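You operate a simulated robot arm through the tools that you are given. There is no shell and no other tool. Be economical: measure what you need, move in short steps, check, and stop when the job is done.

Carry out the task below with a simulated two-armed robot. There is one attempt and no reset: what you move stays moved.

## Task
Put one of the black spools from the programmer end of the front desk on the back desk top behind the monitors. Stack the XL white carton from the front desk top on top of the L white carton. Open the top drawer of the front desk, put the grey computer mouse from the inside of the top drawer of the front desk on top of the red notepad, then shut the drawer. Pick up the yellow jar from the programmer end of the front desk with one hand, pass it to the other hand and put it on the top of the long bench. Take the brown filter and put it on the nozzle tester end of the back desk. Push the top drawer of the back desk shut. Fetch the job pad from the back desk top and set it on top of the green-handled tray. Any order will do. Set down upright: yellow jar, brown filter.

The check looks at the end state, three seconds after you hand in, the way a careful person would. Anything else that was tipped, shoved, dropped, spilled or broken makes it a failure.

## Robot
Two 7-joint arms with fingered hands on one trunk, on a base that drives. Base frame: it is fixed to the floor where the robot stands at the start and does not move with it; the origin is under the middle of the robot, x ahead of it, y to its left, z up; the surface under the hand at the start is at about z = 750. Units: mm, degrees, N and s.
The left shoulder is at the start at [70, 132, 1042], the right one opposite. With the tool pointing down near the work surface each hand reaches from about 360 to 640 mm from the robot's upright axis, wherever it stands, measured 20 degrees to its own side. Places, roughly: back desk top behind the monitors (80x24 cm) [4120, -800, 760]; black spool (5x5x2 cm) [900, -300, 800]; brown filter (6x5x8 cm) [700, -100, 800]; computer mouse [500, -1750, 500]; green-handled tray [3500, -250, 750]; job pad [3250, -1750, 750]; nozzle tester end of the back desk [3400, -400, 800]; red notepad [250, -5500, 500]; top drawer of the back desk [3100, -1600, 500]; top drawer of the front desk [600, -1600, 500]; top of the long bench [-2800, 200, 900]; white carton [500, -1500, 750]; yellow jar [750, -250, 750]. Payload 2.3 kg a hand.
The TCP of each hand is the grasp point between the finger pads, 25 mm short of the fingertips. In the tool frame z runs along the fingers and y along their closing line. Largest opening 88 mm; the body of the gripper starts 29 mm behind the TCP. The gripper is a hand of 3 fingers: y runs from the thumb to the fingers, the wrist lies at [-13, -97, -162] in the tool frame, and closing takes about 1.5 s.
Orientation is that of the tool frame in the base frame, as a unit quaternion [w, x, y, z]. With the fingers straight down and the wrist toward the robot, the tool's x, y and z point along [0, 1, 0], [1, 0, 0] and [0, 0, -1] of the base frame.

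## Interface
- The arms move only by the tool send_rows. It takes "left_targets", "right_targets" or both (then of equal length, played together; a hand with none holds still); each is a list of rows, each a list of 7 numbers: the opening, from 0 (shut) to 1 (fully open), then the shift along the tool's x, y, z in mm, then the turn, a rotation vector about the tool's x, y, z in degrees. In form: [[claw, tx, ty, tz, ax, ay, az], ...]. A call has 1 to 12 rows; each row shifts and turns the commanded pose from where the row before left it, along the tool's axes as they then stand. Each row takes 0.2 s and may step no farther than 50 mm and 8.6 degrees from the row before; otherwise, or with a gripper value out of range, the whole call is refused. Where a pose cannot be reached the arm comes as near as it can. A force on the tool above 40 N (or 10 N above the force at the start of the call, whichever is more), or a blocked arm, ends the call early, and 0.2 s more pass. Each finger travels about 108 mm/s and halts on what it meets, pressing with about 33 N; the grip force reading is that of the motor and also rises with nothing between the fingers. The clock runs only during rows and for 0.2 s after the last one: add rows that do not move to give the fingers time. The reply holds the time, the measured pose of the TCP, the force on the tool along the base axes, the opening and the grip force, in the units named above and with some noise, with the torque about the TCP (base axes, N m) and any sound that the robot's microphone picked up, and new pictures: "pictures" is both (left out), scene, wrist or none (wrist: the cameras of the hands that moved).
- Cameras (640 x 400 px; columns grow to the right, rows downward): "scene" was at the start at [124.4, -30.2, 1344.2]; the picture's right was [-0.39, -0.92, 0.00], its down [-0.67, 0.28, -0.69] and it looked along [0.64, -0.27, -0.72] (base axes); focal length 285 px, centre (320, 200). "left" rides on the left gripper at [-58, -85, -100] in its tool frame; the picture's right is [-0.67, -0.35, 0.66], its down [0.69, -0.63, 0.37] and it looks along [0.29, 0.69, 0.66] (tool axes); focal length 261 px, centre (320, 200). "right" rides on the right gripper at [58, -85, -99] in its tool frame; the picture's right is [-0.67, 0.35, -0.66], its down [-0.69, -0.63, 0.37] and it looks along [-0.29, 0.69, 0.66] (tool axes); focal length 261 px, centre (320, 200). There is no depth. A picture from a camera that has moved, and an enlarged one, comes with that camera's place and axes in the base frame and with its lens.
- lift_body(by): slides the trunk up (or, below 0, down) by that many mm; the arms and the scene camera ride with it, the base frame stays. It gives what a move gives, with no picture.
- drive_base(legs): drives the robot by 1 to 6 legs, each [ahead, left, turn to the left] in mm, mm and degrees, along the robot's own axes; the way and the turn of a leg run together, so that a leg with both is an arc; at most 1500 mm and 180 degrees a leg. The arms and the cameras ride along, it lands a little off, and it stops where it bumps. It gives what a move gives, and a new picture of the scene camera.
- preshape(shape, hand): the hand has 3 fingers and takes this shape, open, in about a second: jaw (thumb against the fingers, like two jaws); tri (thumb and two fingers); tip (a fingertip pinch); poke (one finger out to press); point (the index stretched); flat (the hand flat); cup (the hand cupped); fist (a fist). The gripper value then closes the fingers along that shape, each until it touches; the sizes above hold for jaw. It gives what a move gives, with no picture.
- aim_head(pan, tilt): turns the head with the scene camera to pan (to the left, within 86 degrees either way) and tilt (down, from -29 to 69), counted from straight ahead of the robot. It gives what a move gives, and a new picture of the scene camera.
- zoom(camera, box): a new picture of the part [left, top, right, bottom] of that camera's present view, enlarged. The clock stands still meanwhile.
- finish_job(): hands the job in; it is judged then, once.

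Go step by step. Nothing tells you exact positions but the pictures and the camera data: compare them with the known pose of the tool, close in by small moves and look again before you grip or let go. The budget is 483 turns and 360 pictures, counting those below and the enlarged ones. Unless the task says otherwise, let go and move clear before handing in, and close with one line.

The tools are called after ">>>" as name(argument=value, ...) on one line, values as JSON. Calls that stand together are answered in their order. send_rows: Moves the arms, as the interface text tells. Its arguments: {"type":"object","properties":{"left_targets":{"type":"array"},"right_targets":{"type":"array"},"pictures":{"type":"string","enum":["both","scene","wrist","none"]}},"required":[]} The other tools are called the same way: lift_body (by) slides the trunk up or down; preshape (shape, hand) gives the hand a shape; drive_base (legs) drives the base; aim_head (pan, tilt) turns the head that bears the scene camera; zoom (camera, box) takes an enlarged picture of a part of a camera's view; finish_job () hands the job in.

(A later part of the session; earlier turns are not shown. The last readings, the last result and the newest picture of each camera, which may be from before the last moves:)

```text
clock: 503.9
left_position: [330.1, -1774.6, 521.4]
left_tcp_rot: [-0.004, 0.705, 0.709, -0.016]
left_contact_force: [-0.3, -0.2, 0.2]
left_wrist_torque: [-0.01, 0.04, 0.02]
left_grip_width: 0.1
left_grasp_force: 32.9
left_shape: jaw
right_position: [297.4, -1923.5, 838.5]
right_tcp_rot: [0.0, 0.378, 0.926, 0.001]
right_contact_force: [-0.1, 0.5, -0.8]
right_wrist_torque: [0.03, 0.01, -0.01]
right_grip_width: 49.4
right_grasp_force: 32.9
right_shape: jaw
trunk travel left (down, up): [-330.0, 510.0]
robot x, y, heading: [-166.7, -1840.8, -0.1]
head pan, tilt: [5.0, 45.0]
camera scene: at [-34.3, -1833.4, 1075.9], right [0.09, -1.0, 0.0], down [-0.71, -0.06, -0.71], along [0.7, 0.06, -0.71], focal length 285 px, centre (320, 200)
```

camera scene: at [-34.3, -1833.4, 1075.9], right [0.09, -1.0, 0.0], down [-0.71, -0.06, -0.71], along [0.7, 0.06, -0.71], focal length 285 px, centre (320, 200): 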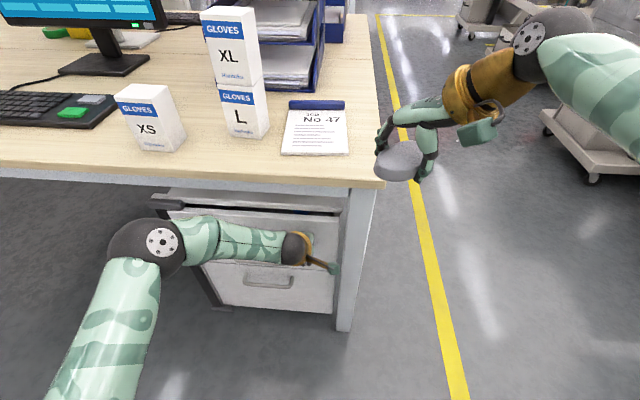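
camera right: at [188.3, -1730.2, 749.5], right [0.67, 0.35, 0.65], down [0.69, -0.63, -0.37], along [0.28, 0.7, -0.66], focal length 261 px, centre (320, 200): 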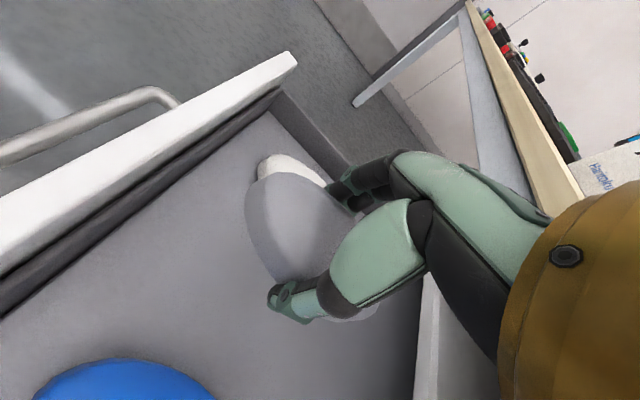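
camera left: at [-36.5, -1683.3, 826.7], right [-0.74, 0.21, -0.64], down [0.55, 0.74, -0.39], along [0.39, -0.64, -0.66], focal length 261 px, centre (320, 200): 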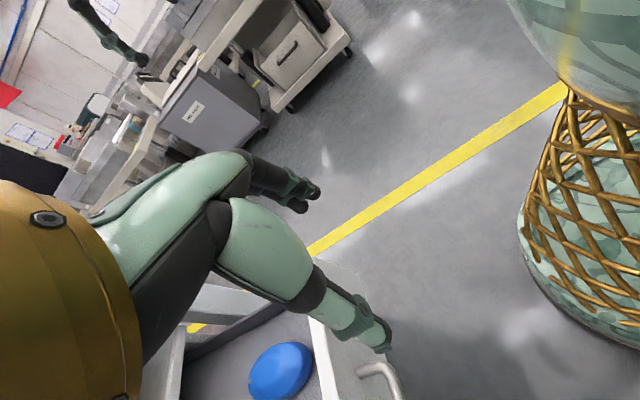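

Almost shut. Finishing with gentle arm pushes.

>>> send_rows(left_targets=[[0, 0, 8, 0, 0, 0, 0], [0, 0, 8, 0, 0, 0, 0], [0, 0, 8, 0, 0, 0, 0], [0, 0, 8, 0, 0, 0, 0], [0, 0, 6, 0, 0, 0, 0], [0, 0, 6, 0, 0, 0, 0], [0, 0, 6, 0, 0, 0, 0], [0, 0, 0, 0, 0, 0, 0]], pictures="scene")

>>> zoom(camera="scene", box=[130, 150, 390, 340])

```text
clock: 505.1
left_position: [359.6, -1772.9, 521.4]
left_tcp_rot: [-0.009, 0.705, 0.709, -0.018]
left_contact_force: [-19.3, 0.5, 4.8]
left_wrist_torque: [-0.02, -1.12, 0.21]
left_grip_width: 0.0
left_grasp_force: 32.8
left_shape: jaw
right_position: [292.4, -1921.3, 840.8]
right_tcp_rot: [0.001, 0.377, 0.926, 0.002]
right_contact_force: [-0.5, 0.1, -1.1]
right_wrist_torque: [0.01, -0.04, 0.0]
right_grip_width: 49.5
right_grasp_force: 33.0
right_shape: jaw
trunk travel left (down, up): [-330.0, 510.0]
robot x, y, heading: [-167.7, -1843.3, 0.4]
head pan, tilt: [5.0, 45.0]
stopped in row 6 (left hand): the force on the tool passed its limit at 45 N (the readings are from after the stop); the commanded pose is now the measured one
camera scene: at [-41.2, -1833.1, 1076.8], right [0.09, -1.0, 0.0], down [-0.7, -0.06, -0.71], along [0.71, 0.06, -0.7], focal length 285 px, centre (320, 200)
```

scene: 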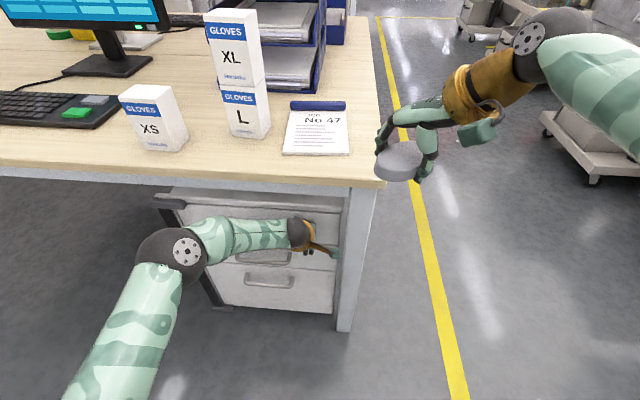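

```text
2.11 times, centred on (260, 245) of scene
camera zoom: at [-41.2, -1833.1, 1076.8], right [0.09, -1.0, 0.0], down [-0.7, -0.06, -0.71], along [0.71, 0.06, -0.7], focal length 600 px, centre (446, 105)
```

zoom: 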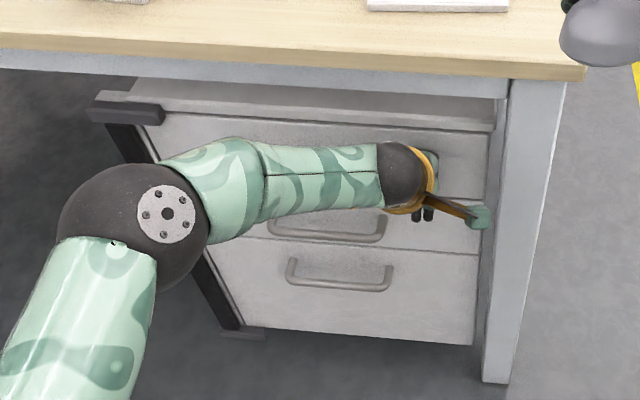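

The drawer is fully shut. Backing off, raising up, and looking toward the far area where the red notepad should be (y≈-5500).

>>> drive_base(legs=[[-300, 0, 0]])

>>> lift_body(by=270)

>>> send_rows(left_targets=[[0, 0, -15, -40, 0, 0, 0], [0, 0, -15, -40, 0, 0, 0], [0, 0, -15, -40, 0, 0, 0], [0, 0, -15, -40, 0, 0, 0], [0, 0, 0, -20, 0, 0, 0]], pictures="none")

>>> drive_base(legs=[[0, -650, 0], [0, 0, -80]])

>>> aim_head(pan=10, tilt=20)

```text
clock: 507.2
left_position: [67.8, -1772.5, 518.2]
left_tcp_rot: [-0.009, 0.704, 0.71, -0.018]
left_contact_force: [0.0, 0.1, -0.7]
left_wrist_torque: [-0.01, -0.03, -0.02]
left_grip_width: 0.0
left_grasp_force: 32.8
left_shape: jaw
right_position: [0.8, -1921.2, 838.5]
right_tcp_rot: [-0.001, 0.376, 0.927, 0.001]
right_contact_force: [-0.2, -0.6, -1.0]
right_wrist_torque: [0.01, -0.01, -0.02]
right_grip_width: 49.6
right_grasp_force: 33.0
right_shape: jaw
trunk travel left (down, up): [-330.0, 510.0]
robot x, y, heading: [-457.4, -1841.4, 0.2]
head pan, tilt: [5.0, 45.0]
camera scene: at [-331.0, -1833.4, 1076.0], right [0.09, -1.0, 0.0], down [-0.7, -0.06, -0.71], along [0.7, 0.06, -0.71], focal length 285 px, centre (320, 200)
```

scene: 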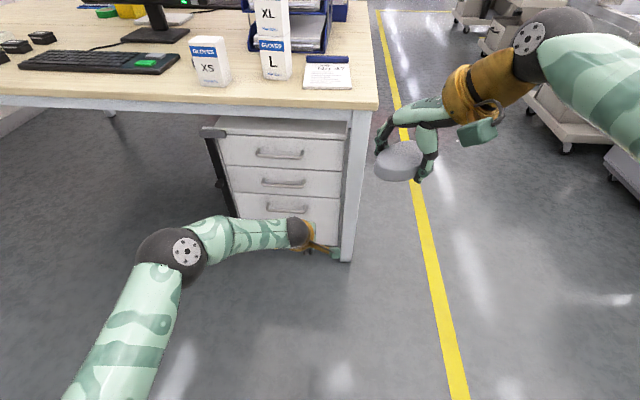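

```text
clock: 509.9
left_position: [67.9, -1773.6, 787.6]
left_tcp_rot: [-0.008, 0.704, 0.709, -0.018]
left_contact_force: [-0.2, -1.1, 0.4]
left_wrist_torque: [0.0, 0.03, -0.02]
left_grip_width: 0.0
left_grasp_force: 32.8
left_shape: jaw
right_position: [0.6, -1922.8, 1108.3]
right_tcp_rot: [-0.001, 0.375, 0.927, 0.001]
right_contact_force: [0.2, 0.0, -1.2]
right_wrist_torque: [0.01, 0.0, 0.02]
right_grip_width: 49.6
right_grasp_force: 32.7
right_shape: jaw
trunk travel left (down, up): [-600.0, 240.0]
robot x, y, heading: [-463.7, -1842.9, 0.3]
head pan, tilt: [5.0, 45.0]
```

```text
clock: 511.1
left_position: [14.4, -1770.8, 970.5]
left_tcp_rot: [-0.01, 0.704, 0.71, -0.019]
left_contact_force: [0.6, -0.2, -0.5]
left_wrist_torque: [0.01, -0.01, 0.01]
left_grip_width: 0.0
left_grasp_force: 32.9
left_shape: jaw
right_position: [1.8, -1921.8, 1108.3]
right_tcp_rot: [-0.001, 0.376, 0.927, 0.001]
right_contact_force: [0.1, -0.5, -0.8]
right_wrist_torque: [0.0, -0.01, -0.01]
right_grip_width: 49.0
right_grasp_force: 33.0
right_shape: jaw
trunk travel left (down, up): [-600.0, 240.0]
robot x, y, heading: [-461.6, -1838.4, -0.2]
head pan, tilt: [5.0, 45.0]
```

```text
clock: 518.2
left_position: [-302.2, -2958.6, 969.9]
left_tcp_rot: [-0.019, 0.995, 0.095, -0.009]
left_contact_force: [-0.8, -0.3, 0.3]
left_wrist_torque: [-0.01, 0.02, -0.02]
left_grip_width: 0.0
left_grasp_force: 33.4
left_shape: jaw
right_position: [-453.1, -2973.1, 1108.5]
right_tcp_rot: [0.0, 0.881, 0.473, 0.001]
right_contact_force: [0.8, 0.1, -0.7]
right_wrist_torque: [-0.04, 0.01, 0.03]
right_grip_width: 49.4
right_grasp_force: 33.2
right_shape: jaw
trunk travel left (down, up): [-600.0, 240.0]
robot x, y, heading: [-459.0, -2500.8, -79.3]
head pan, tilt: [5.0, 45.0]
camera scene: at [-428.8, -2629.1, 1346.0], right [-0.96, -0.27, 0.0], down [-0.19, 0.68, -0.71], along [0.19, -0.68, -0.71], focal length 285 px, centre (320, 200)
```

scene: 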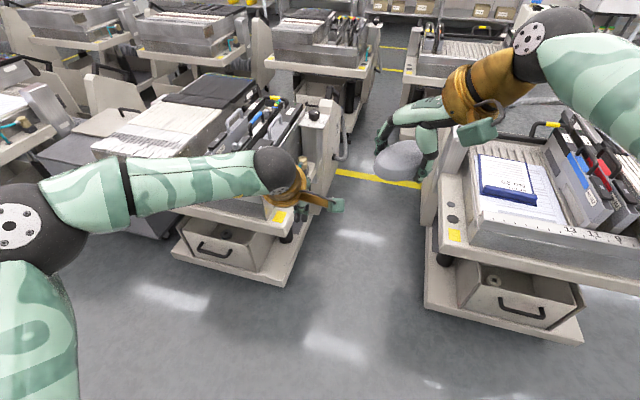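

```text
clock: 519.1
left_position: [-302.9, -2958.0, 971.0]
left_tcp_rot: [-0.018, 0.995, 0.096, -0.01]
left_contact_force: [0.0, 0.6, 0.6]
left_wrist_torque: [-0.02, -0.02, -0.03]
left_grip_width: 0.0
left_grasp_force: 32.8
left_shape: jaw
right_position: [-453.7, -2973.3, 1108.3]
right_tcp_rot: [0.0, 0.881, 0.473, 0.001]
right_contact_force: [0.0, -0.4, -1.0]
right_wrist_torque: [0.0, -0.02, -0.04]
right_grip_width: 49.4
right_grasp_force: 32.8
right_shape: jaw
trunk travel left (down, up): [-600.0, 240.0]
robot x, y, heading: [-462.0, -2501.2, -79.3]
head pan, tilt: [10.0, 20.0]
camera scene: at [-418.0, -2638.0, 1384.6], right [-0.93, -0.36, 0.0], down [-0.12, 0.32, -0.94], along [0.33, -0.88, -0.34], focal length 285 px, centre (320, 200)
```

scene: 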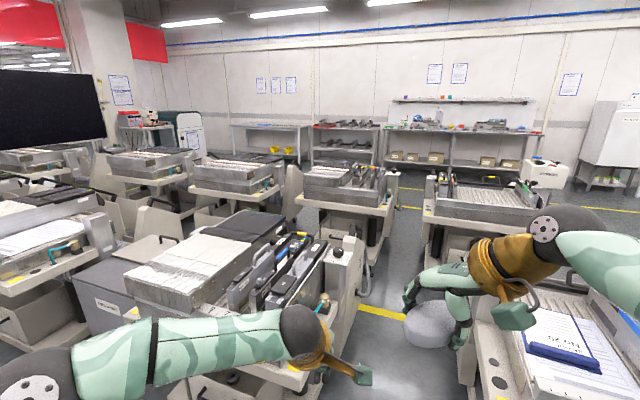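

>>> zoom(camera="scene", box=[220, 90, 420, 215])

>>> zoom(camera="scene", box=[370, 80, 590, 215])

```text
3.20 times, centred on (320, 152) of scene
camera zoom: at [-418.0, -2638.0, 1384.6], right [-0.93, -0.36, 0.0], down [-0.12, 0.32, -0.94], along [0.33, -0.88, -0.34], focal length 912 px, centre (320, 352)
```

zoom: 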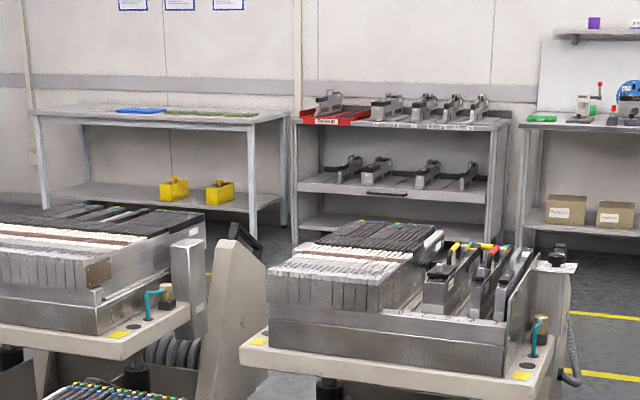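

```text
2.91 times, centred on (480, 148) of scene
camera zoom: at [-418.0, -2638.0, 1384.6], right [-0.93, -0.36, 0.0], down [-0.12, 0.32, -0.94], along [0.33, -0.88, -0.34], focal length 829 px, centre (-146, 353)
```

zoom: 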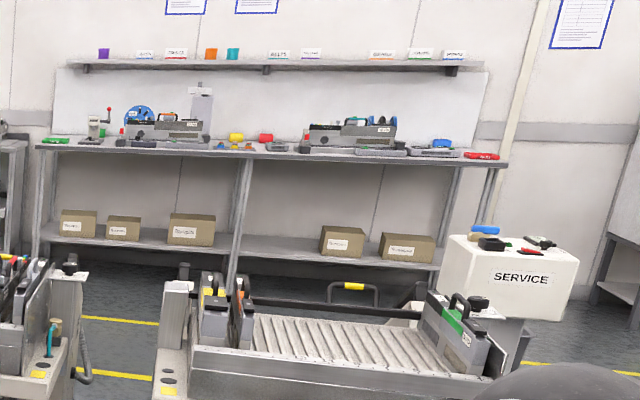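

The target spot is hidden behind carts. I'll look further right for a wide way around.

>>> aim_head(pan=-45, tilt=18)

>>> aim_head(pan=60, tilt=18)

```text
clock: 520.3
left_position: [-302.7, -2956.9, 970.7]
left_tcp_rot: [-0.019, 0.995, 0.096, -0.009]
left_contact_force: [0.5, -0.2, -0.5]
left_wrist_torque: [0.01, 0.03, 0.0]
left_grip_width: 0.1
left_grasp_force: 33.0
left_shape: jaw
right_position: [-454.3, -2972.5, 1108.8]
right_tcp_rot: [0.0, 0.881, 0.474, 0.002]
right_contact_force: [0.4, -0.2, -1.4]
right_wrist_torque: [-0.01, -0.02, -0.02]
right_grip_width: 49.3
right_grasp_force: 32.6
right_shape: jaw
trunk travel left (down, up): [-600.0, 240.0]
robot x, y, heading: [-462.4, -2500.5, -79.4]
head pan, tilt: [-45.0, 18.0]
camera scene: at [-503.5, -2628.2, 1387.9], right [-0.83, 0.56, 0.0], down [0.17, 0.26, -0.95], along [-0.53, -0.79, -0.31], focal length 285 px, centre (320, 200)
```

scene: 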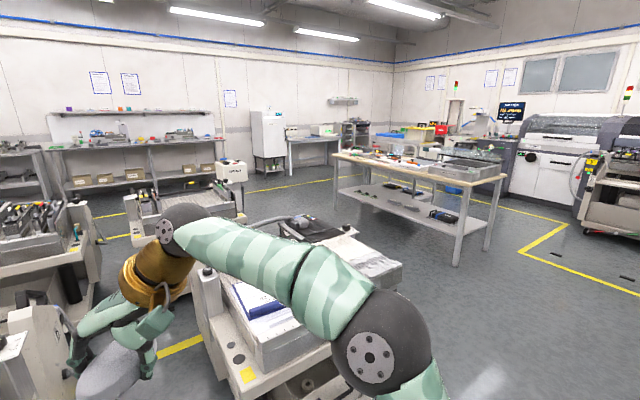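

```text
clock: 522.1
left_position: [-300.9, -2957.5, 970.5]
left_tcp_rot: [-0.018, 0.995, 0.096, -0.008]
left_contact_force: [-0.2, -0.3, 0.4]
left_wrist_torque: [-0.03, 0.0, 0.01]
left_grip_width: 0.0
left_grasp_force: 32.5
left_shape: jaw
right_position: [-452.8, -2972.4, 1109.7]
right_tcp_rot: [0.0, 0.881, 0.474, 0.001]
right_contact_force: [-0.4, 1.0, -0.2]
right_wrist_torque: [0.01, 0.01, 0.0]
right_grip_width: 49.4
right_grasp_force: 32.7
right_shape: jaw
trunk travel left (down, up): [-600.0, 240.0]
robot x, y, heading: [-456.8, -2503.6, -79.2]
head pan, tilt: [60.0, 18.0]
camera scene: at [-363.0, -2581.7, 1387.9], right [-0.33, -0.94, 0.0], down [-0.29, 0.1, -0.95], along [0.9, -0.31, -0.31], focal length 285 px, centre (320, 200)
```

scene: 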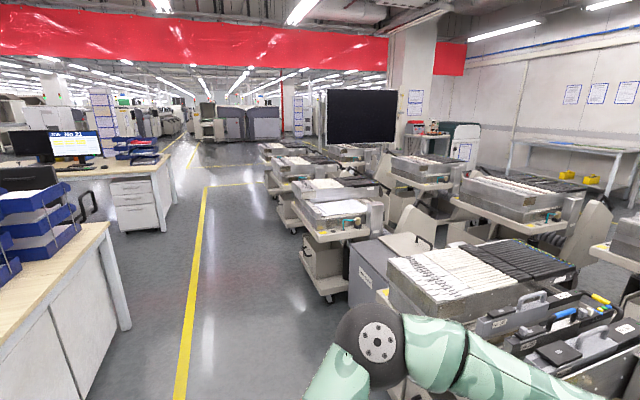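

The way around the right side of the carts is open. Driving there and then toward the back.

>>> drive_base(legs=[[0, 0, -11], [0, -1500, 0], [1300, 0, 0], [1150, 0, 0]])

>>> aim_head(pan=75, tilt=25)

>>> aim_head(pan=40, tilt=25)

```text
clock: 541.9
left_position: [-1884.9, -5424.8, 970.3]
left_tcp_rot: [-0.018, 1.0, 0.0, -0.006]
left_contact_force: [-0.4, 0.3, 0.0]
left_wrist_torque: [-0.01, -0.01, -0.01]
left_grip_width: 0.0
left_grasp_force: 33.0
left_shape: jaw
right_position: [-2034.3, -5410.0, 1107.7]
right_tcp_rot: [0.001, 0.922, 0.388, 0.001]
right_contact_force: [-0.2, -0.1, -1.1]
right_wrist_torque: [0.01, 0.02, 0.0]
right_grip_width: 49.2
right_grasp_force: 33.3
right_shape: jaw
trunk travel left (down, up): [-600.0, 240.0]
robot x, y, heading: [-1949.0, -4947.8, -89.9]
head pan, tilt: [60.0, 18.0]
camera scene: at [-1872.1, -5042.8, 1388.0], right [-0.5, -0.87, 0.0], down [-0.27, 0.16, -0.95], along [0.82, -0.48, -0.31], focal length 285 px, centre (320, 200)
```

scene: 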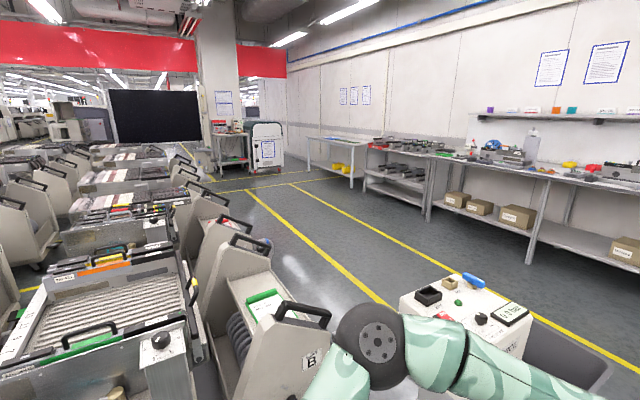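

```text
clock: 542.6
left_position: [-1884.0, -5424.0, 969.7]
left_tcp_rot: [-0.019, 1.0, 0.001, -0.007]
left_contact_force: [0.2, -0.7, 0.0]
left_wrist_torque: [-0.01, 0.03, -0.01]
left_grip_width: 0.0
left_grasp_force: 33.5
left_shape: jaw
right_position: [-2034.0, -5411.7, 1109.0]
right_tcp_rot: [0.001, 0.922, 0.388, 0.001]
right_contact_force: [-0.6, -0.4, -0.7]
right_wrist_torque: [-0.03, 0.02, 0.01]
right_grip_width: 49.0
right_grasp_force: 32.7
right_shape: jaw
trunk travel left (down, up): [-600.0, 240.0]
robot x, y, heading: [-1951.5, -4949.0, -90.1]
head pan, tilt: [75.0, 25.0]
camera scene: at [-1864.0, -5020.5, 1376.6], right [-0.26, -0.97, 0.0], down [-0.41, 0.11, -0.91], along [0.88, -0.24, -0.42], focal length 285 px, centre (320, 200)
```

scene: 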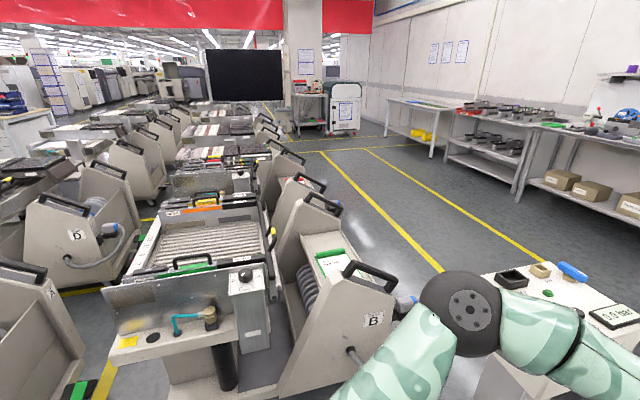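

```text
clock: 543.6
left_position: [-1884.1, -5424.3, 971.2]
left_tcp_rot: [-0.019, 1.0, 0.001, -0.007]
left_contact_force: [-0.2, 0.5, -0.4]
left_wrist_torque: [-0.01, 0.0, -0.01]
left_grip_width: 0.3
left_grasp_force: 33.1
left_shape: jaw
right_position: [-2034.4, -5410.6, 1108.1]
right_tcp_rot: [0.0, 0.922, 0.388, 0.001]
right_contact_force: [-0.3, 0.6, -0.2]
right_wrist_torque: [-0.02, 0.03, -0.01]
right_grip_width: 49.4
right_grasp_force: 33.4
right_shape: jaw
trunk travel left (down, up): [-600.0, 240.0]
robot x, y, heading: [-1953.3, -4944.8, -90.1]
head pan, tilt: [40.0, 25.0]
camera scene: at [-1893.7, -5066.9, 1376.6], right [-0.77, -0.64, 0.0], down [-0.27, 0.32, -0.91], along [0.58, -0.69, -0.42], focal length 285 px, centre (320, 200)
```

scene: 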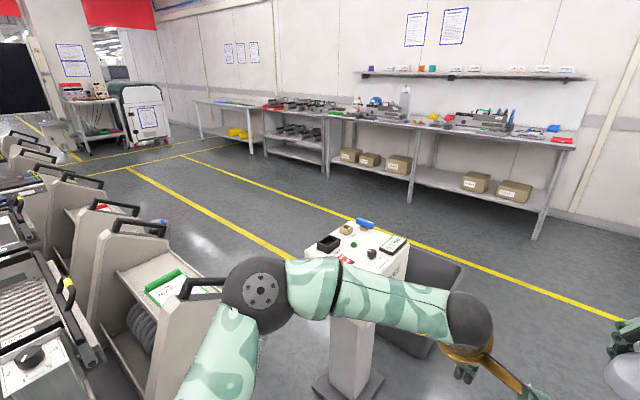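

I can see it: a red notepad in the open back of one of the feeder carts along this lane. Zooming in.

>>> zoom(camera="scene", box=[40, 160, 240, 320])

```text
2.50 times, centred on (140, 240) of scene
camera zoom: at [-1893.7, -5066.9, 1376.6], right [-0.77, -0.64, 0.0], down [-0.27, 0.32, -0.91], along [0.58, -0.69, -0.42], focal length 712 px, centre (770, 100)
```

zoom: 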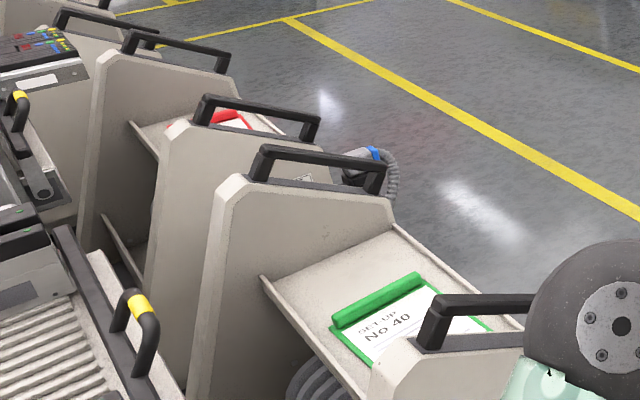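

The carts' rear shelves hold set-up notepads; the red one is at roughly (390, -5460). I'll drive down the lane behind the carts and face it.

>>> drive_base(legs=[[1450, 0, 0], [0, 0, 90], [1200, 0, 0], [1000, 0, 0], [0, 0, 90]])

>>> aim_head(pan=0, tilt=30)

```text
clock: 555.8
left_position: [-1409.8, -6336.7, 970.0]
left_tcp_rot: [-0.009, 0.708, 0.705, -0.02]
left_contact_force: [0.1, 0.3, -0.8]
left_wrist_torque: [0.01, -0.01, -0.01]
left_grip_width: 0.0
left_grasp_force: 33.0
left_shape: jaw
right_position: [-1422.7, -6488.7, 1106.8]
right_tcp_rot: [-0.002, 0.382, 0.924, 0.001]
right_contact_force: [0.1, 0.5, -1.1]
right_wrist_torque: [-0.03, 0.0, -0.01]
right_grip_width: 48.9
right_grasp_force: 32.9
right_shape: jaw
trunk travel left (down, up): [-600.0, 240.0]
robot x, y, heading: [-1888.3, -6402.7, -0.6]
head pan, tilt: [40.0, 25.0]
stopped in leg 3: the robot was blocked; the commanded pose is now the measured one
camera scene: at [-1764.0, -6343.6, 1376.5], right [0.64, -0.77, 0.0], down [-0.33, -0.27, -0.91], along [0.7, 0.58, -0.42], focal length 285 px, centre (320, 200)
```

scene: 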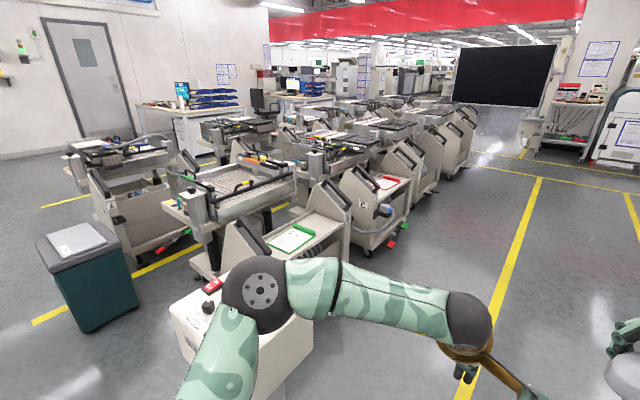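

```text
clock: 556.8
left_position: [-1409.7, -6336.1, 970.6]
left_tcp_rot: [-0.007, 0.708, 0.705, -0.018]
left_contact_force: [-0.8, -0.1, -0.2]
left_wrist_torque: [0.01, -0.02, 0.02]
left_grip_width: 0.3
left_grasp_force: 33.3
left_shape: jaw
right_position: [-1424.6, -6488.0, 1108.8]
right_tcp_rot: [-0.001, 0.381, 0.924, 0.0]
right_contact_force: [-0.9, 0.0, -1.0]
right_wrist_torque: [0.01, 0.02, 0.01]
right_grip_width: 48.8
right_grasp_force: 32.7
right_shape: jaw
trunk travel left (down, up): [-600.0, 240.0]
robot x, y, heading: [-1886.5, -6400.2, -0.3]
head pan, tilt: [0.0, 30.0]
camera scene: at [-1745.7, -6402.9, 1368.6], right [-0.01, -1.0, 0.0], down [-0.5, 0.0, -0.87], along [0.87, -0.01, -0.5], focal length 285 px, centre (320, 200)
```

scene: 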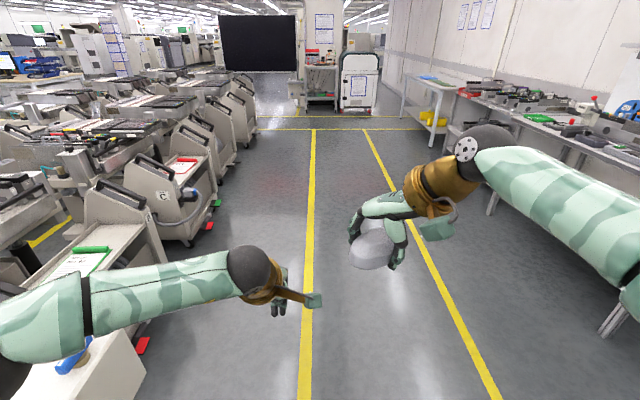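

The base is blocked, probably by the SERVICE stand on my left. Moving right away from it and looking.

>>> drive_base(legs=[[0, -250, 0]])

>>> aim_head(pan=65, tilt=45)

```text
clock: 558.7
left_position: [-1412.2, -6583.4, 970.7]
left_tcp_rot: [-0.008, 0.708, 0.706, -0.02]
left_contact_force: [-1.1, -0.4, 0.4]
left_wrist_torque: [0.04, -0.01, 0.0]
left_grip_width: 0.0
left_grasp_force: 32.5
left_shape: jaw
right_position: [-1426.3, -6734.6, 1107.5]
right_tcp_rot: [-0.001, 0.381, 0.925, 0.0]
right_contact_force: [-0.5, 0.6, -1.0]
right_wrist_torque: [-0.01, -0.03, 0.0]
right_grip_width: 49.1
right_grasp_force: 33.1
right_shape: jaw
trunk travel left (down, up): [-600.0, 240.0]
robot x, y, heading: [-1886.1, -6653.7, -0.4]
head pan, tilt: [0.0, 30.0]
camera scene: at [-1747.8, -6649.6, 1368.6], right [-0.01, -1.0, 0.0], down [-0.5, 0.0, -0.87], along [0.87, -0.01, -0.5], focal length 285 px, centre (320, 200)
```

scene: 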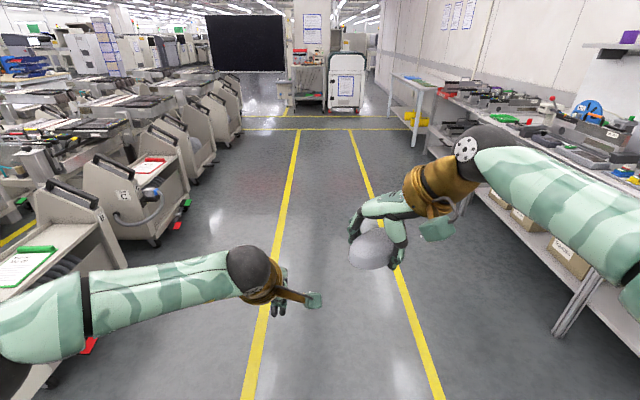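

```text
clock: 560.0
left_position: [-1411.1, -6583.7, 970.4]
left_tcp_rot: [-0.008, 0.708, 0.706, -0.019]
left_contact_force: [-0.2, 0.5, 0.9]
left_wrist_torque: [0.0, -0.02, 0.01]
left_grip_width: 0.0
left_grasp_force: 33.3
left_shape: jaw
right_position: [-1426.2, -6735.0, 1108.1]
right_tcp_rot: [-0.001, 0.382, 0.924, 0.0]
right_contact_force: [0.3, 0.4, -0.9]
right_wrist_torque: [0.0, -0.02, 0.01]
right_grip_width: 48.7
right_grasp_force: 32.6
right_shape: jaw
trunk travel left (down, up): [-600.0, 240.0]
robot x, y, heading: [-1888.7, -6647.6, -0.4]
head pan, tilt: [65.0, 45.0]
camera scene: at [-1803.2, -6576.9, 1346.0], right [0.9, -0.43, 0.0], down [-0.3, -0.64, -0.71], along [0.3, 0.64, -0.71], focal length 285 px, centre (320, 200)
```

scene: 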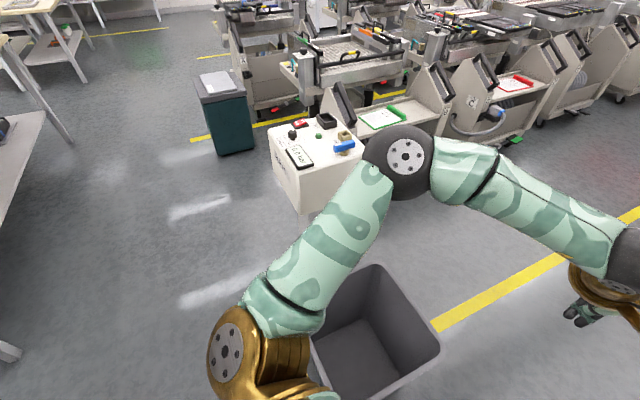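

A grey waste bin blocks the way; it's still standing where it was. I'll keep clear of it by moving further right, then continue along the lane.

>>> drive_base(legs=[[0, -200, 0], [1200, 0, 0]])

>>> aim_head(pan=40, tilt=25)

```text
clock: 567.3
left_position: [-214.2, -6799.2, 971.5]
left_tcp_rot: [-0.008, 0.711, 0.703, -0.02]
left_contact_force: [1.4, -0.2, -0.6]
left_wrist_torque: [-0.01, 0.01, -0.01]
left_grip_width: 0.0
left_grasp_force: 33.3
left_shape: jaw
right_position: [-228.2, -6950.2, 1108.4]
right_tcp_rot: [0.0, 0.382, 0.924, 0.001]
right_contact_force: [-0.7, -0.8, -0.9]
right_wrist_torque: [0.03, 0.0, 0.01]
right_grip_width: 48.6
right_grasp_force: 33.5
right_shape: jaw
trunk travel left (down, up): [-600.0, 240.0]
robot x, y, heading: [-689.8, -6862.0, -0.7]
head pan, tilt: [65.0, 45.0]
camera scene: at [-605.5, -6789.2, 1346.0], right [0.9, -0.43, 0.0], down [-0.31, -0.64, -0.71], along [0.31, 0.64, -0.71], focal length 285 px, centre (320, 200)
```

scene: 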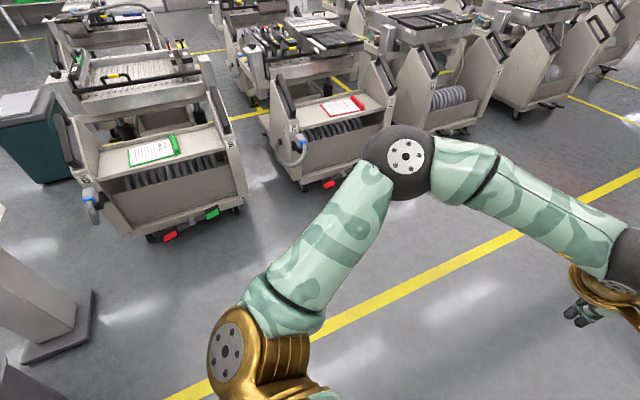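

```text
clock: 568.2
left_position: [-213.3, -6798.4, 970.6]
left_tcp_rot: [-0.009, 0.71, 0.704, -0.019]
left_contact_force: [0.3, 0.3, -0.6]
left_wrist_torque: [-0.01, 0.0, -0.03]
left_grip_width: 0.0
left_grasp_force: 32.7
left_shape: jaw
right_position: [-228.4, -6949.6, 1108.1]
right_tcp_rot: [-0.001, 0.383, 0.924, 0.002]
right_contact_force: [-0.3, 0.1, -0.9]
right_wrist_torque: [0.01, 0.0, -0.01]
right_grip_width: 48.5
right_grasp_force: 33.1
right_shape: jaw
trunk travel left (down, up): [-600.0, 240.0]
robot x, y, heading: [-692.7, -6861.3, -0.5]
head pan, tilt: [40.0, 25.0]
camera scene: at [-569.3, -6804.0, 1376.5], right [0.63, -0.77, 0.0], down [-0.33, -0.27, -0.91], along [0.7, 0.57, -0.42], focal length 285 px, centre (320, 200)
```

scene: 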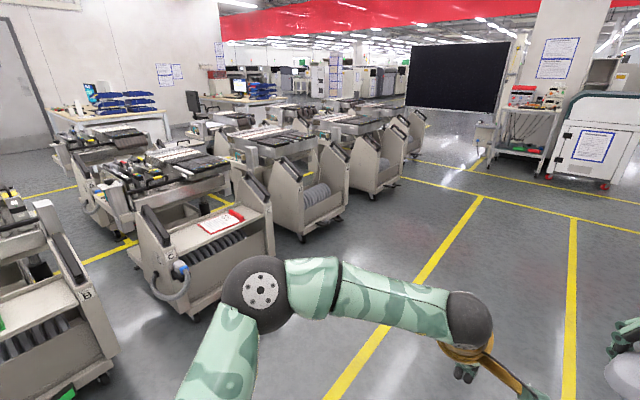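

The red pad lies on the rear shelf of cart C, about (240, -5370). Driving in front of it and turning to face it.

>>> drive_base(legs=[[920, 0, 0], [0, 500, 0], [0, 0, 90]])

>>> aim_head(pan=0, tilt=40)

>>> zoom(camera="scene", box=[200, 60, 440, 260])

```text
clock: 579.4
left_position: [162.0, -5893.5, 970.8]
left_tcp_rot: [0.008, 0.0, 1.0, -0.019]
left_contact_force: [0.5, -0.3, 0.7]
left_wrist_torque: [0.05, 0.04, 0.04]
left_grip_width: 0.0
left_grasp_force: 33.2
left_shape: jaw
right_position: [313.5, -5907.3, 1109.0]
right_tcp_rot: [0.0, -0.387, 0.922, 0.0]
right_contact_force: [-0.1, -0.3, -1.0]
right_wrist_torque: [0.02, -0.03, 0.03]
right_grip_width: 48.1
right_grasp_force: 32.9
right_shape: jaw
trunk travel left (down, up): [-600.0, 240.0]
robot x, y, heading: [228.3, -6369.0, 89.9]
head pan, tilt: [40.0, 25.0]
camera scene: at [172.4, -6248.5, 1376.6], right [0.77, 0.64, 0.0], down [0.27, -0.33, -0.91], along [-0.58, 0.7, -0.42], focal length 285 px, centre (320, 200)
```

scene: 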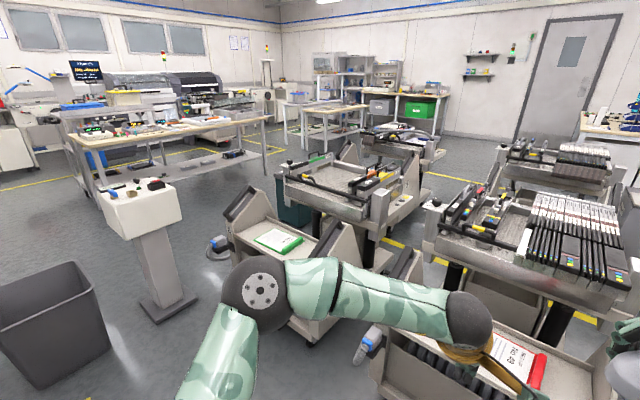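

```text
clock: 580.5
left_position: [161.3, -5894.7, 970.2]
left_tcp_rot: [0.008, -0.001, 1.0, -0.019]
left_contact_force: [0.4, 0.3, 0.7]
left_wrist_torque: [0.02, 0.01, -0.04]
left_grip_width: 0.0
left_grasp_force: 33.2
left_shape: jaw
right_position: [313.3, -5908.0, 1108.4]
right_tcp_rot: [-0.001, -0.386, 0.922, 0.0]
right_contact_force: [0.3, -0.4, -1.6]
right_wrist_torque: [-0.03, -0.01, -0.02]
right_grip_width: 48.3
right_grasp_force: 33.0
right_shape: jaw
trunk travel left (down, up): [-600.0, 240.0]
robot x, y, heading: [229.9, -6368.5, 90.0]
head pan, tilt: [0.0, 40.0]
camera scene: at [231.5, -6234.2, 1353.3], right [1.0, 0.0, 0.0], down [0.0, -0.64, -0.77], along [0.0, 0.77, -0.64], focal length 285 px, centre (320, 200)
```

scene: 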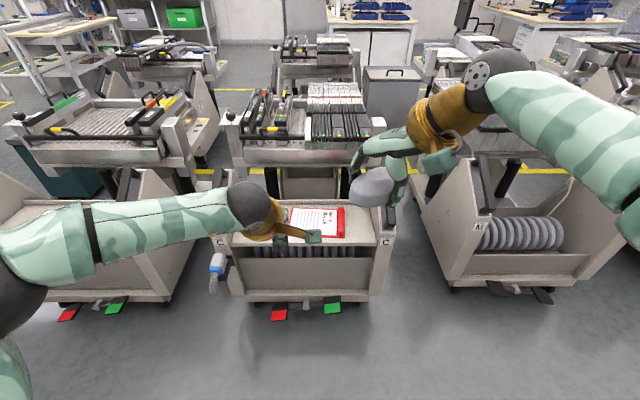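

```text
2.00 times, centred on (320, 160) of scene
camera zoom: at [231.5, -6234.2, 1353.3], right [1.0, 0.0, 0.0], down [0.0, -0.64, -0.77], along [0.0, 0.77, -0.64], focal length 570 px, centre (320, 280)
```

zoom: 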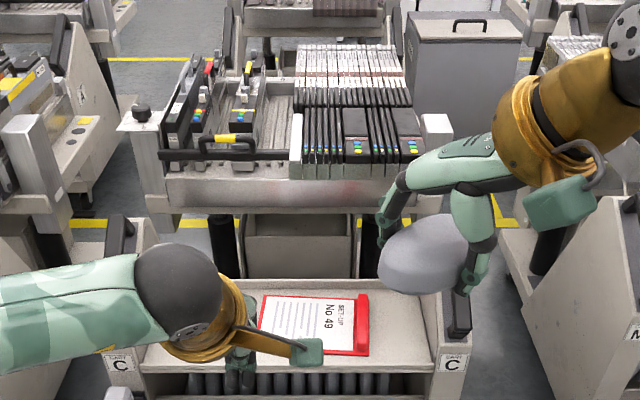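

The pad lies on the shelf at about x 112–330, y -5450 to -5290, z≈527, with its bar on the right. I'll tuck the left hand up, lower the trunk and line up the mouse above the pad.

>>> send_rows(left_targets=[[0, 20, -20, -35, 0, 0, 0], [0, 20, -20, -35, 0, 0, 0], [0, 20, -20, -35, 0, 0, 0], [0, 10, 0, -30, 0, 0, 0], [0, 0, 0, 0, 0, 0, 0]], pictures="none")

>>> drive_base(legs=[[0, 105, 0], [420, 0, 0]])

>>> lift_body(by=-220)

>>> aim_head(pan=-8, tilt=48)

```text
clock: 581.6
left_position: [88.4, -5948.7, 1107.2]
left_tcp_rot: [0.007, -0.001, 1.0, -0.021]
left_contact_force: [0.4, 1.2, -0.1]
left_wrist_torque: [-0.03, 0.04, -0.04]
left_grip_width: 0.1
left_grasp_force: 32.6
left_shape: jaw
right_position: [313.7, -5907.6, 1107.6]
right_tcp_rot: [-0.001, -0.387, 0.922, 0.0]
right_contact_force: [-0.1, 0.2, -0.8]
right_wrist_torque: [0.01, 0.04, 0.01]
right_grip_width: 48.4
right_grasp_force: 33.0
right_shape: jaw
trunk travel left (down, up): [-600.0, 240.0]
robot x, y, heading: [231.4, -6371.0, 89.9]
head pan, tilt: [0.0, 40.0]
```

```text
clock: 585.0
left_position: [-14.5, -5532.1, 1107.3]
left_tcp_rot: [0.008, 0.0, 1.0, -0.019]
left_contact_force: [-0.1, -0.3, 0.7]
left_wrist_torque: [-0.03, 0.03, 0.03]
left_grip_width: 0.0
left_grasp_force: 33.2
left_shape: jaw
right_position: [211.4, -5490.3, 1109.7]
right_tcp_rot: [-0.002, -0.386, 0.923, 0.001]
right_contact_force: [-0.2, -0.2, -1.2]
right_wrist_torque: [0.01, 0.0, -0.01]
right_grip_width: 48.4
right_grasp_force: 32.8
right_shape: jaw
trunk travel left (down, up): [-600.0, 240.0]
robot x, y, heading: [123.2, -5954.0, 90.0]
head pan, tilt: [0.0, 40.0]
camera scene: at [128.2, -5817.6, 1353.4], right [1.0, 0.0, 0.0], down [0.0, -0.64, -0.77], along [0.0, 0.77, -0.64], focal length 285 px, centre (320, 200)
```

scene: 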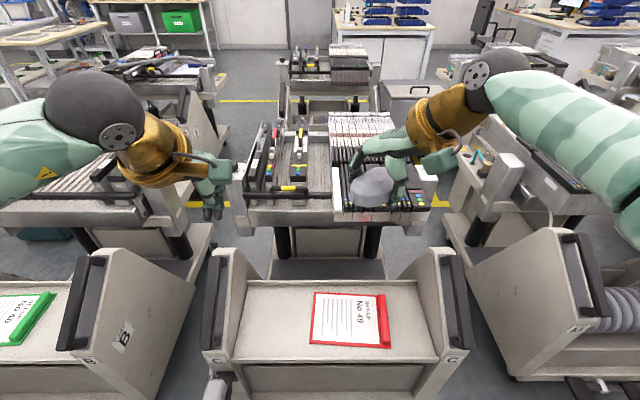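

```text
clock: 587.3
left_position: [-14.9, -5528.9, 886.9]
left_tcp_rot: [0.008, 0.0, 1.0, -0.019]
left_contact_force: [-0.7, -0.5, -0.6]
left_wrist_torque: [0.01, 0.01, 0.0]
left_grip_width: 0.0
left_grasp_force: 33.0
left_shape: jaw
right_position: [211.0, -5490.7, 888.2]
right_tcp_rot: [0.0, -0.387, 0.922, 0.0]
right_contact_force: [-0.2, -0.6, -0.8]
right_wrist_torque: [-0.03, 0.02, -0.04]
right_grip_width: 48.4
right_grasp_force: 33.7
right_shape: jaw
trunk travel left (down, up): [-380.0, 460.0]
robot x, y, heading: [125.5, -5954.7, 90.0]
head pan, tilt: [0.0, 40.0]
```

```text
clock: 588.0
left_position: [-13.4, -5531.2, 886.7]
left_tcp_rot: [0.008, 0.0, 1.0, -0.018]
left_contact_force: [-0.1, -0.5, -0.5]
left_wrist_torque: [-0.02, 0.01, 0.04]
left_grip_width: 0.1
left_grasp_force: 33.3
left_shape: jaw
right_position: [210.2, -5490.1, 887.3]
right_tcp_rot: [-0.001, -0.386, 0.923, 0.0]
right_contact_force: [0.2, 0.4, -1.1]
right_wrist_torque: [-0.03, 0.0, -0.01]
right_grip_width: 48.3
right_grasp_force: 33.0
right_shape: jaw
trunk travel left (down, up): [-380.0, 460.0]
robot x, y, heading: [126.5, -5952.9, 89.8]
head pan, tilt: [-8.0, 48.0]
camera scene: at [139.1, -5823.7, 1121.9], right [0.99, -0.14, 0.0], down [-0.11, -0.74, -0.67], along [0.1, 0.66, -0.74], focal length 285 px, centre (320, 200)
```

scene: 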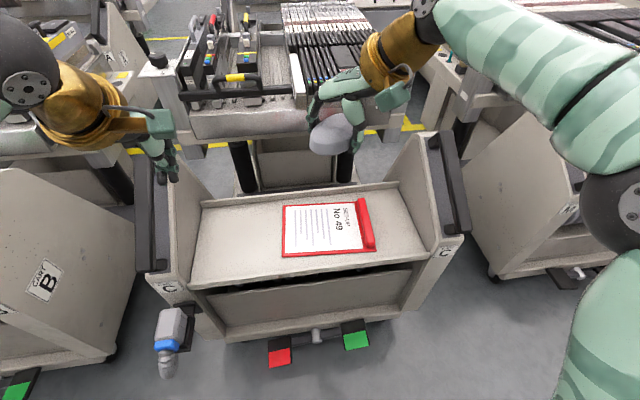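

>>> drive_base(legs=[[105, 5, 0]])

>>> send_rows(right_targets=[[0, 0, 0, 35, 0, 0, 0], [0, 0, 0, 35, 0, 0, 0], [0, 0, 0, 35, 0, 0, 0], [0, 0, 0, 35, 0, 0, 0], [0, 0, 0, 35, 0, 0, 0], [0, 0, 0, 0, 0, 0, 0]], pictures="both")

```text
clock: 589.2
left_position: [-19.5, -5425.8, 886.9]
left_tcp_rot: [0.008, -0.001, 1.0, -0.019]
left_contact_force: [-0.3, 1.1, 0.3]
left_wrist_torque: [0.0, 0.02, -0.01]
left_grip_width: 0.2
left_grasp_force: 33.1
left_shape: jaw
right_position: [203.7, -5385.7, 888.0]
right_tcp_rot: [-0.001, -0.388, 0.922, 0.0]
right_contact_force: [0.1, 0.8, -0.3]
right_wrist_torque: [0.01, -0.01, 0.01]
right_grip_width: 48.2
right_grasp_force: 32.9
right_shape: jaw
trunk travel left (down, up): [-380.0, 460.0]
robot x, y, heading: [124.0, -5847.0, 90.1]
head pan, tilt: [-8.0, 48.0]
camera scene: at [134.2, -5718.9, 1121.8], right [0.99, -0.14, 0.0], down [-0.1, -0.74, -0.67], along [0.09, 0.66, -0.74], focal length 285 px, centre (320, 200)
```

scene: 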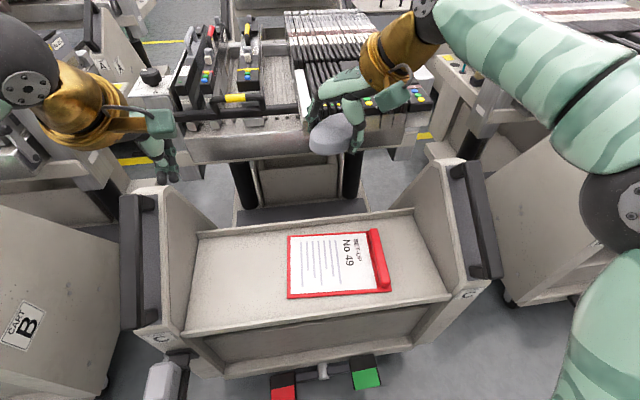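

```text
clock: 590.6
left_position: [-20.0, -5427.4, 885.6]
left_tcp_rot: [0.009, -0.001, 1.0, -0.019]
left_contact_force: [0.0, 0.3, -0.3]
left_wrist_torque: [0.02, 0.02, -0.01]
left_grip_width: 0.0
left_grasp_force: 33.3
left_shape: jaw
right_position: [205.4, -5385.6, 713.6]
right_tcp_rot: [-0.001, -0.387, 0.922, 0.0]
right_contact_force: [0.1, -0.2, 0.6]
right_wrist_torque: [-0.01, 0.03, -0.03]
right_grip_width: 47.4
right_grasp_force: 32.9
right_shape: jaw
trunk travel left (down, up): [-380.0, 460.0]
robot x, y, heading: [126.0, -5850.3, 90.0]
head pan, tilt: [-8.0, 48.0]
camera scene: at [134.1, -5719.3, 1121.9], right [0.99, -0.14, 0.0], down [-0.1, -0.74, -0.67], along [0.09, 0.66, -0.74], focal length 285 px, centre (320, 200)
camera right: at [224.9, -5487.2, 813.8], right [0.22, 0.72, 0.65], down [0.93, 0.05, -0.37], along [-0.3, 0.69, -0.66], focal length 261 px, centre (320, 200)
```

scene: 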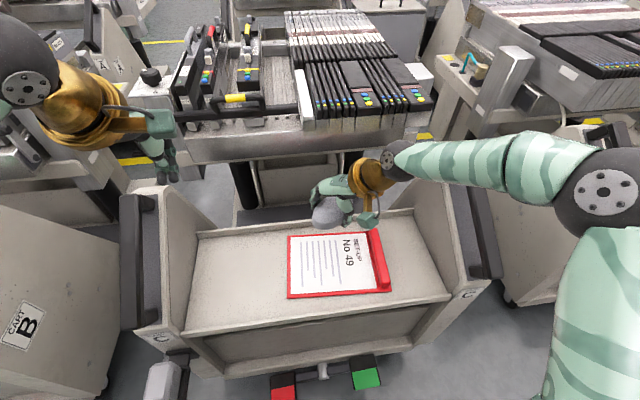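
right: 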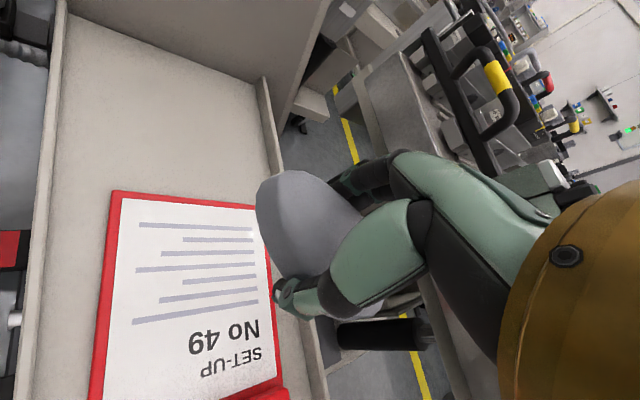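

The mouse is over the pad. Lowering.

>>> send_rows(right_targets=[[0, 0, 0, 35, 0, 0, 0], [0, 0, 0, 35, 0, 0, 0], [0, 0, 0, 35, 0, 0, 0], [0, 0, 0, 15, 0, 0, 0], [0, 0, 0, 0, 0, 0, 0]], pictures="both")

```text
clock: 591.8
left_position: [-19.9, -5426.6, 887.9]
left_tcp_rot: [0.008, -0.001, 1.0, -0.02]
left_contact_force: [-0.4, 0.6, -0.1]
left_wrist_torque: [-0.02, -0.01, 0.02]
left_grip_width: 0.0
left_grasp_force: 33.3
left_shape: jaw
right_position: [204.0, -5385.5, 593.8]
right_tcp_rot: [-0.001, -0.387, 0.922, 0.0]
right_contact_force: [0.1, -0.4, -0.7]
right_wrist_torque: [0.0, 0.0, 0.0]
right_grip_width: 47.0
right_grasp_force: 32.3
right_shape: jaw
trunk travel left (down, up): [-380.0, 460.0]
robot x, y, heading: [121.8, -5848.3, 89.9]
head pan, tilt: [-8.0, 48.0]
camera scene: at [134.2, -5719.1, 1121.8], right [0.99, -0.14, 0.0], down [-0.1, -0.74, -0.67], along [0.09, 0.66, -0.74], focal length 285 px, centre (320, 200)
camera right: at [223.8, -5487.1, 693.9], right [0.22, 0.72, 0.65], down [0.93, 0.05, -0.37], along [-0.3, 0.69, -0.66], focal length 261 px, centre (320, 200)
```

scene: 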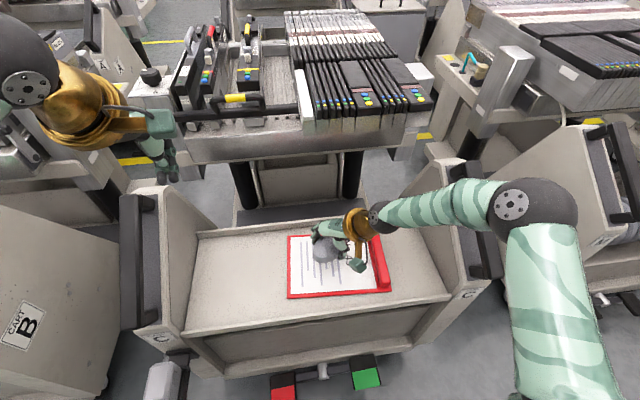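
right: 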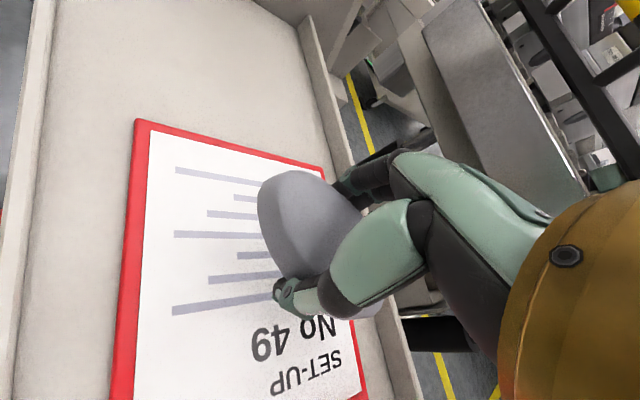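

The mouse is slightly beyond the pad's centre; I'll shift 15 mm back and lower to contact.

>>> send_rows(right_targets=[[0, 10.7, -10.5, 5, 0, 0, 0], [0, 0, 0, 12, 0, 0, 0], [0, 0, 0, 6, 0, 0, 0], [0, 0, 0, 0, 0, 0, 0]], pictures="wrist")

```text
clock: 592.8
left_position: [-19.8, -5426.4, 885.9]
left_tcp_rot: [0.008, 0.0, 1.0, -0.02]
left_contact_force: [0.0, 0.0, 1.3]
left_wrist_torque: [0.03, -0.02, 0.01]
left_grip_width: 0.1
left_grasp_force: 32.2
left_shape: jaw
right_position: [203.6, -5401.3, 570.4]
right_tcp_rot: [0.0, -0.387, 0.922, 0.0]
right_contact_force: [-0.4, 0.3, -1.5]
right_wrist_torque: [0.0, -0.04, 0.01]
right_grip_width: 46.9
right_grasp_force: 32.6
right_shape: jaw
trunk travel left (down, up): [-380.0, 460.0]
robot x, y, heading: [121.1, -5847.5, 89.9]
head pan, tilt: [-8.0, 48.0]
camera right: at [224.0, -5502.1, 670.9], right [0.22, 0.72, 0.65], down [0.93, 0.05, -0.37], along [-0.3, 0.69, -0.66], focal length 261 px, centre (320, 200)
```

right: 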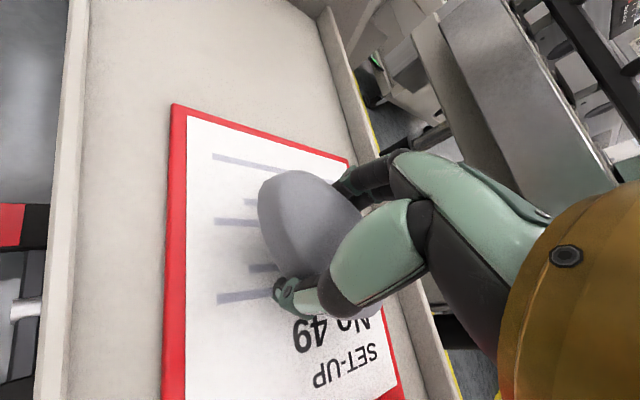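

>>> send_rows(right_targets=[[0, 0, 0, 4, 0, 0, 0], [0, 0, 0, 3, 0, 0, 0], [0, 0, 0, 0, 0, 0, 0]], pictures="none")

>>> send_rows(right_targets=[[0, 0, 0, 3, 0, 0, 0], [0, 0, 0, 0, 0, 0, 0]], pictures="none")

```text
clock: 593.6
left_position: [-20.2, -5426.6, 887.3]
left_tcp_rot: [0.008, -0.001, 1.0, -0.019]
left_contact_force: [-0.8, 0.3, 0.0]
left_wrist_torque: [0.0, 0.01, 0.01]
left_grip_width: 0.1
left_grasp_force: 33.0
left_shape: jaw
right_position: [204.8, -5401.2, 562.7]
right_tcp_rot: [-0.001, -0.386, 0.922, -0.001]
right_contact_force: [0.7, -0.1, -2.0]
right_wrist_torque: [-0.03, 0.01, -0.01]
right_grip_width: 46.8
right_grasp_force: 32.4
right_shape: jaw
trunk travel left (down, up): [-380.0, 460.0]
robot x, y, heading: [121.3, -5845.9, 90.0]
head pan, tilt: [-8.0, 48.0]
```

```text
clock: 594.2
left_position: [-19.9, -5426.0, 886.7]
left_tcp_rot: [0.008, -0.001, 1.0, -0.019]
left_contact_force: [-0.4, -0.7, 0.4]
left_wrist_torque: [-0.01, 0.0, -0.01]
left_grip_width: 0.0
left_grasp_force: 33.3
left_shape: jaw
right_position: [203.3, -5401.0, 560.3]
right_tcp_rot: [-0.002, -0.388, 0.922, -0.001]
right_contact_force: [0.0, 0.6, -1.2]
right_wrist_torque: [-0.01, 0.03, -0.02]
right_grip_width: 47.0
right_grasp_force: 33.2
right_shape: jaw
trunk travel left (down, up): [-380.0, 460.0]
robot x, y, heading: [126.3, -5848.5, 89.9]
head pan, tilt: [-8.0, 48.0]
```

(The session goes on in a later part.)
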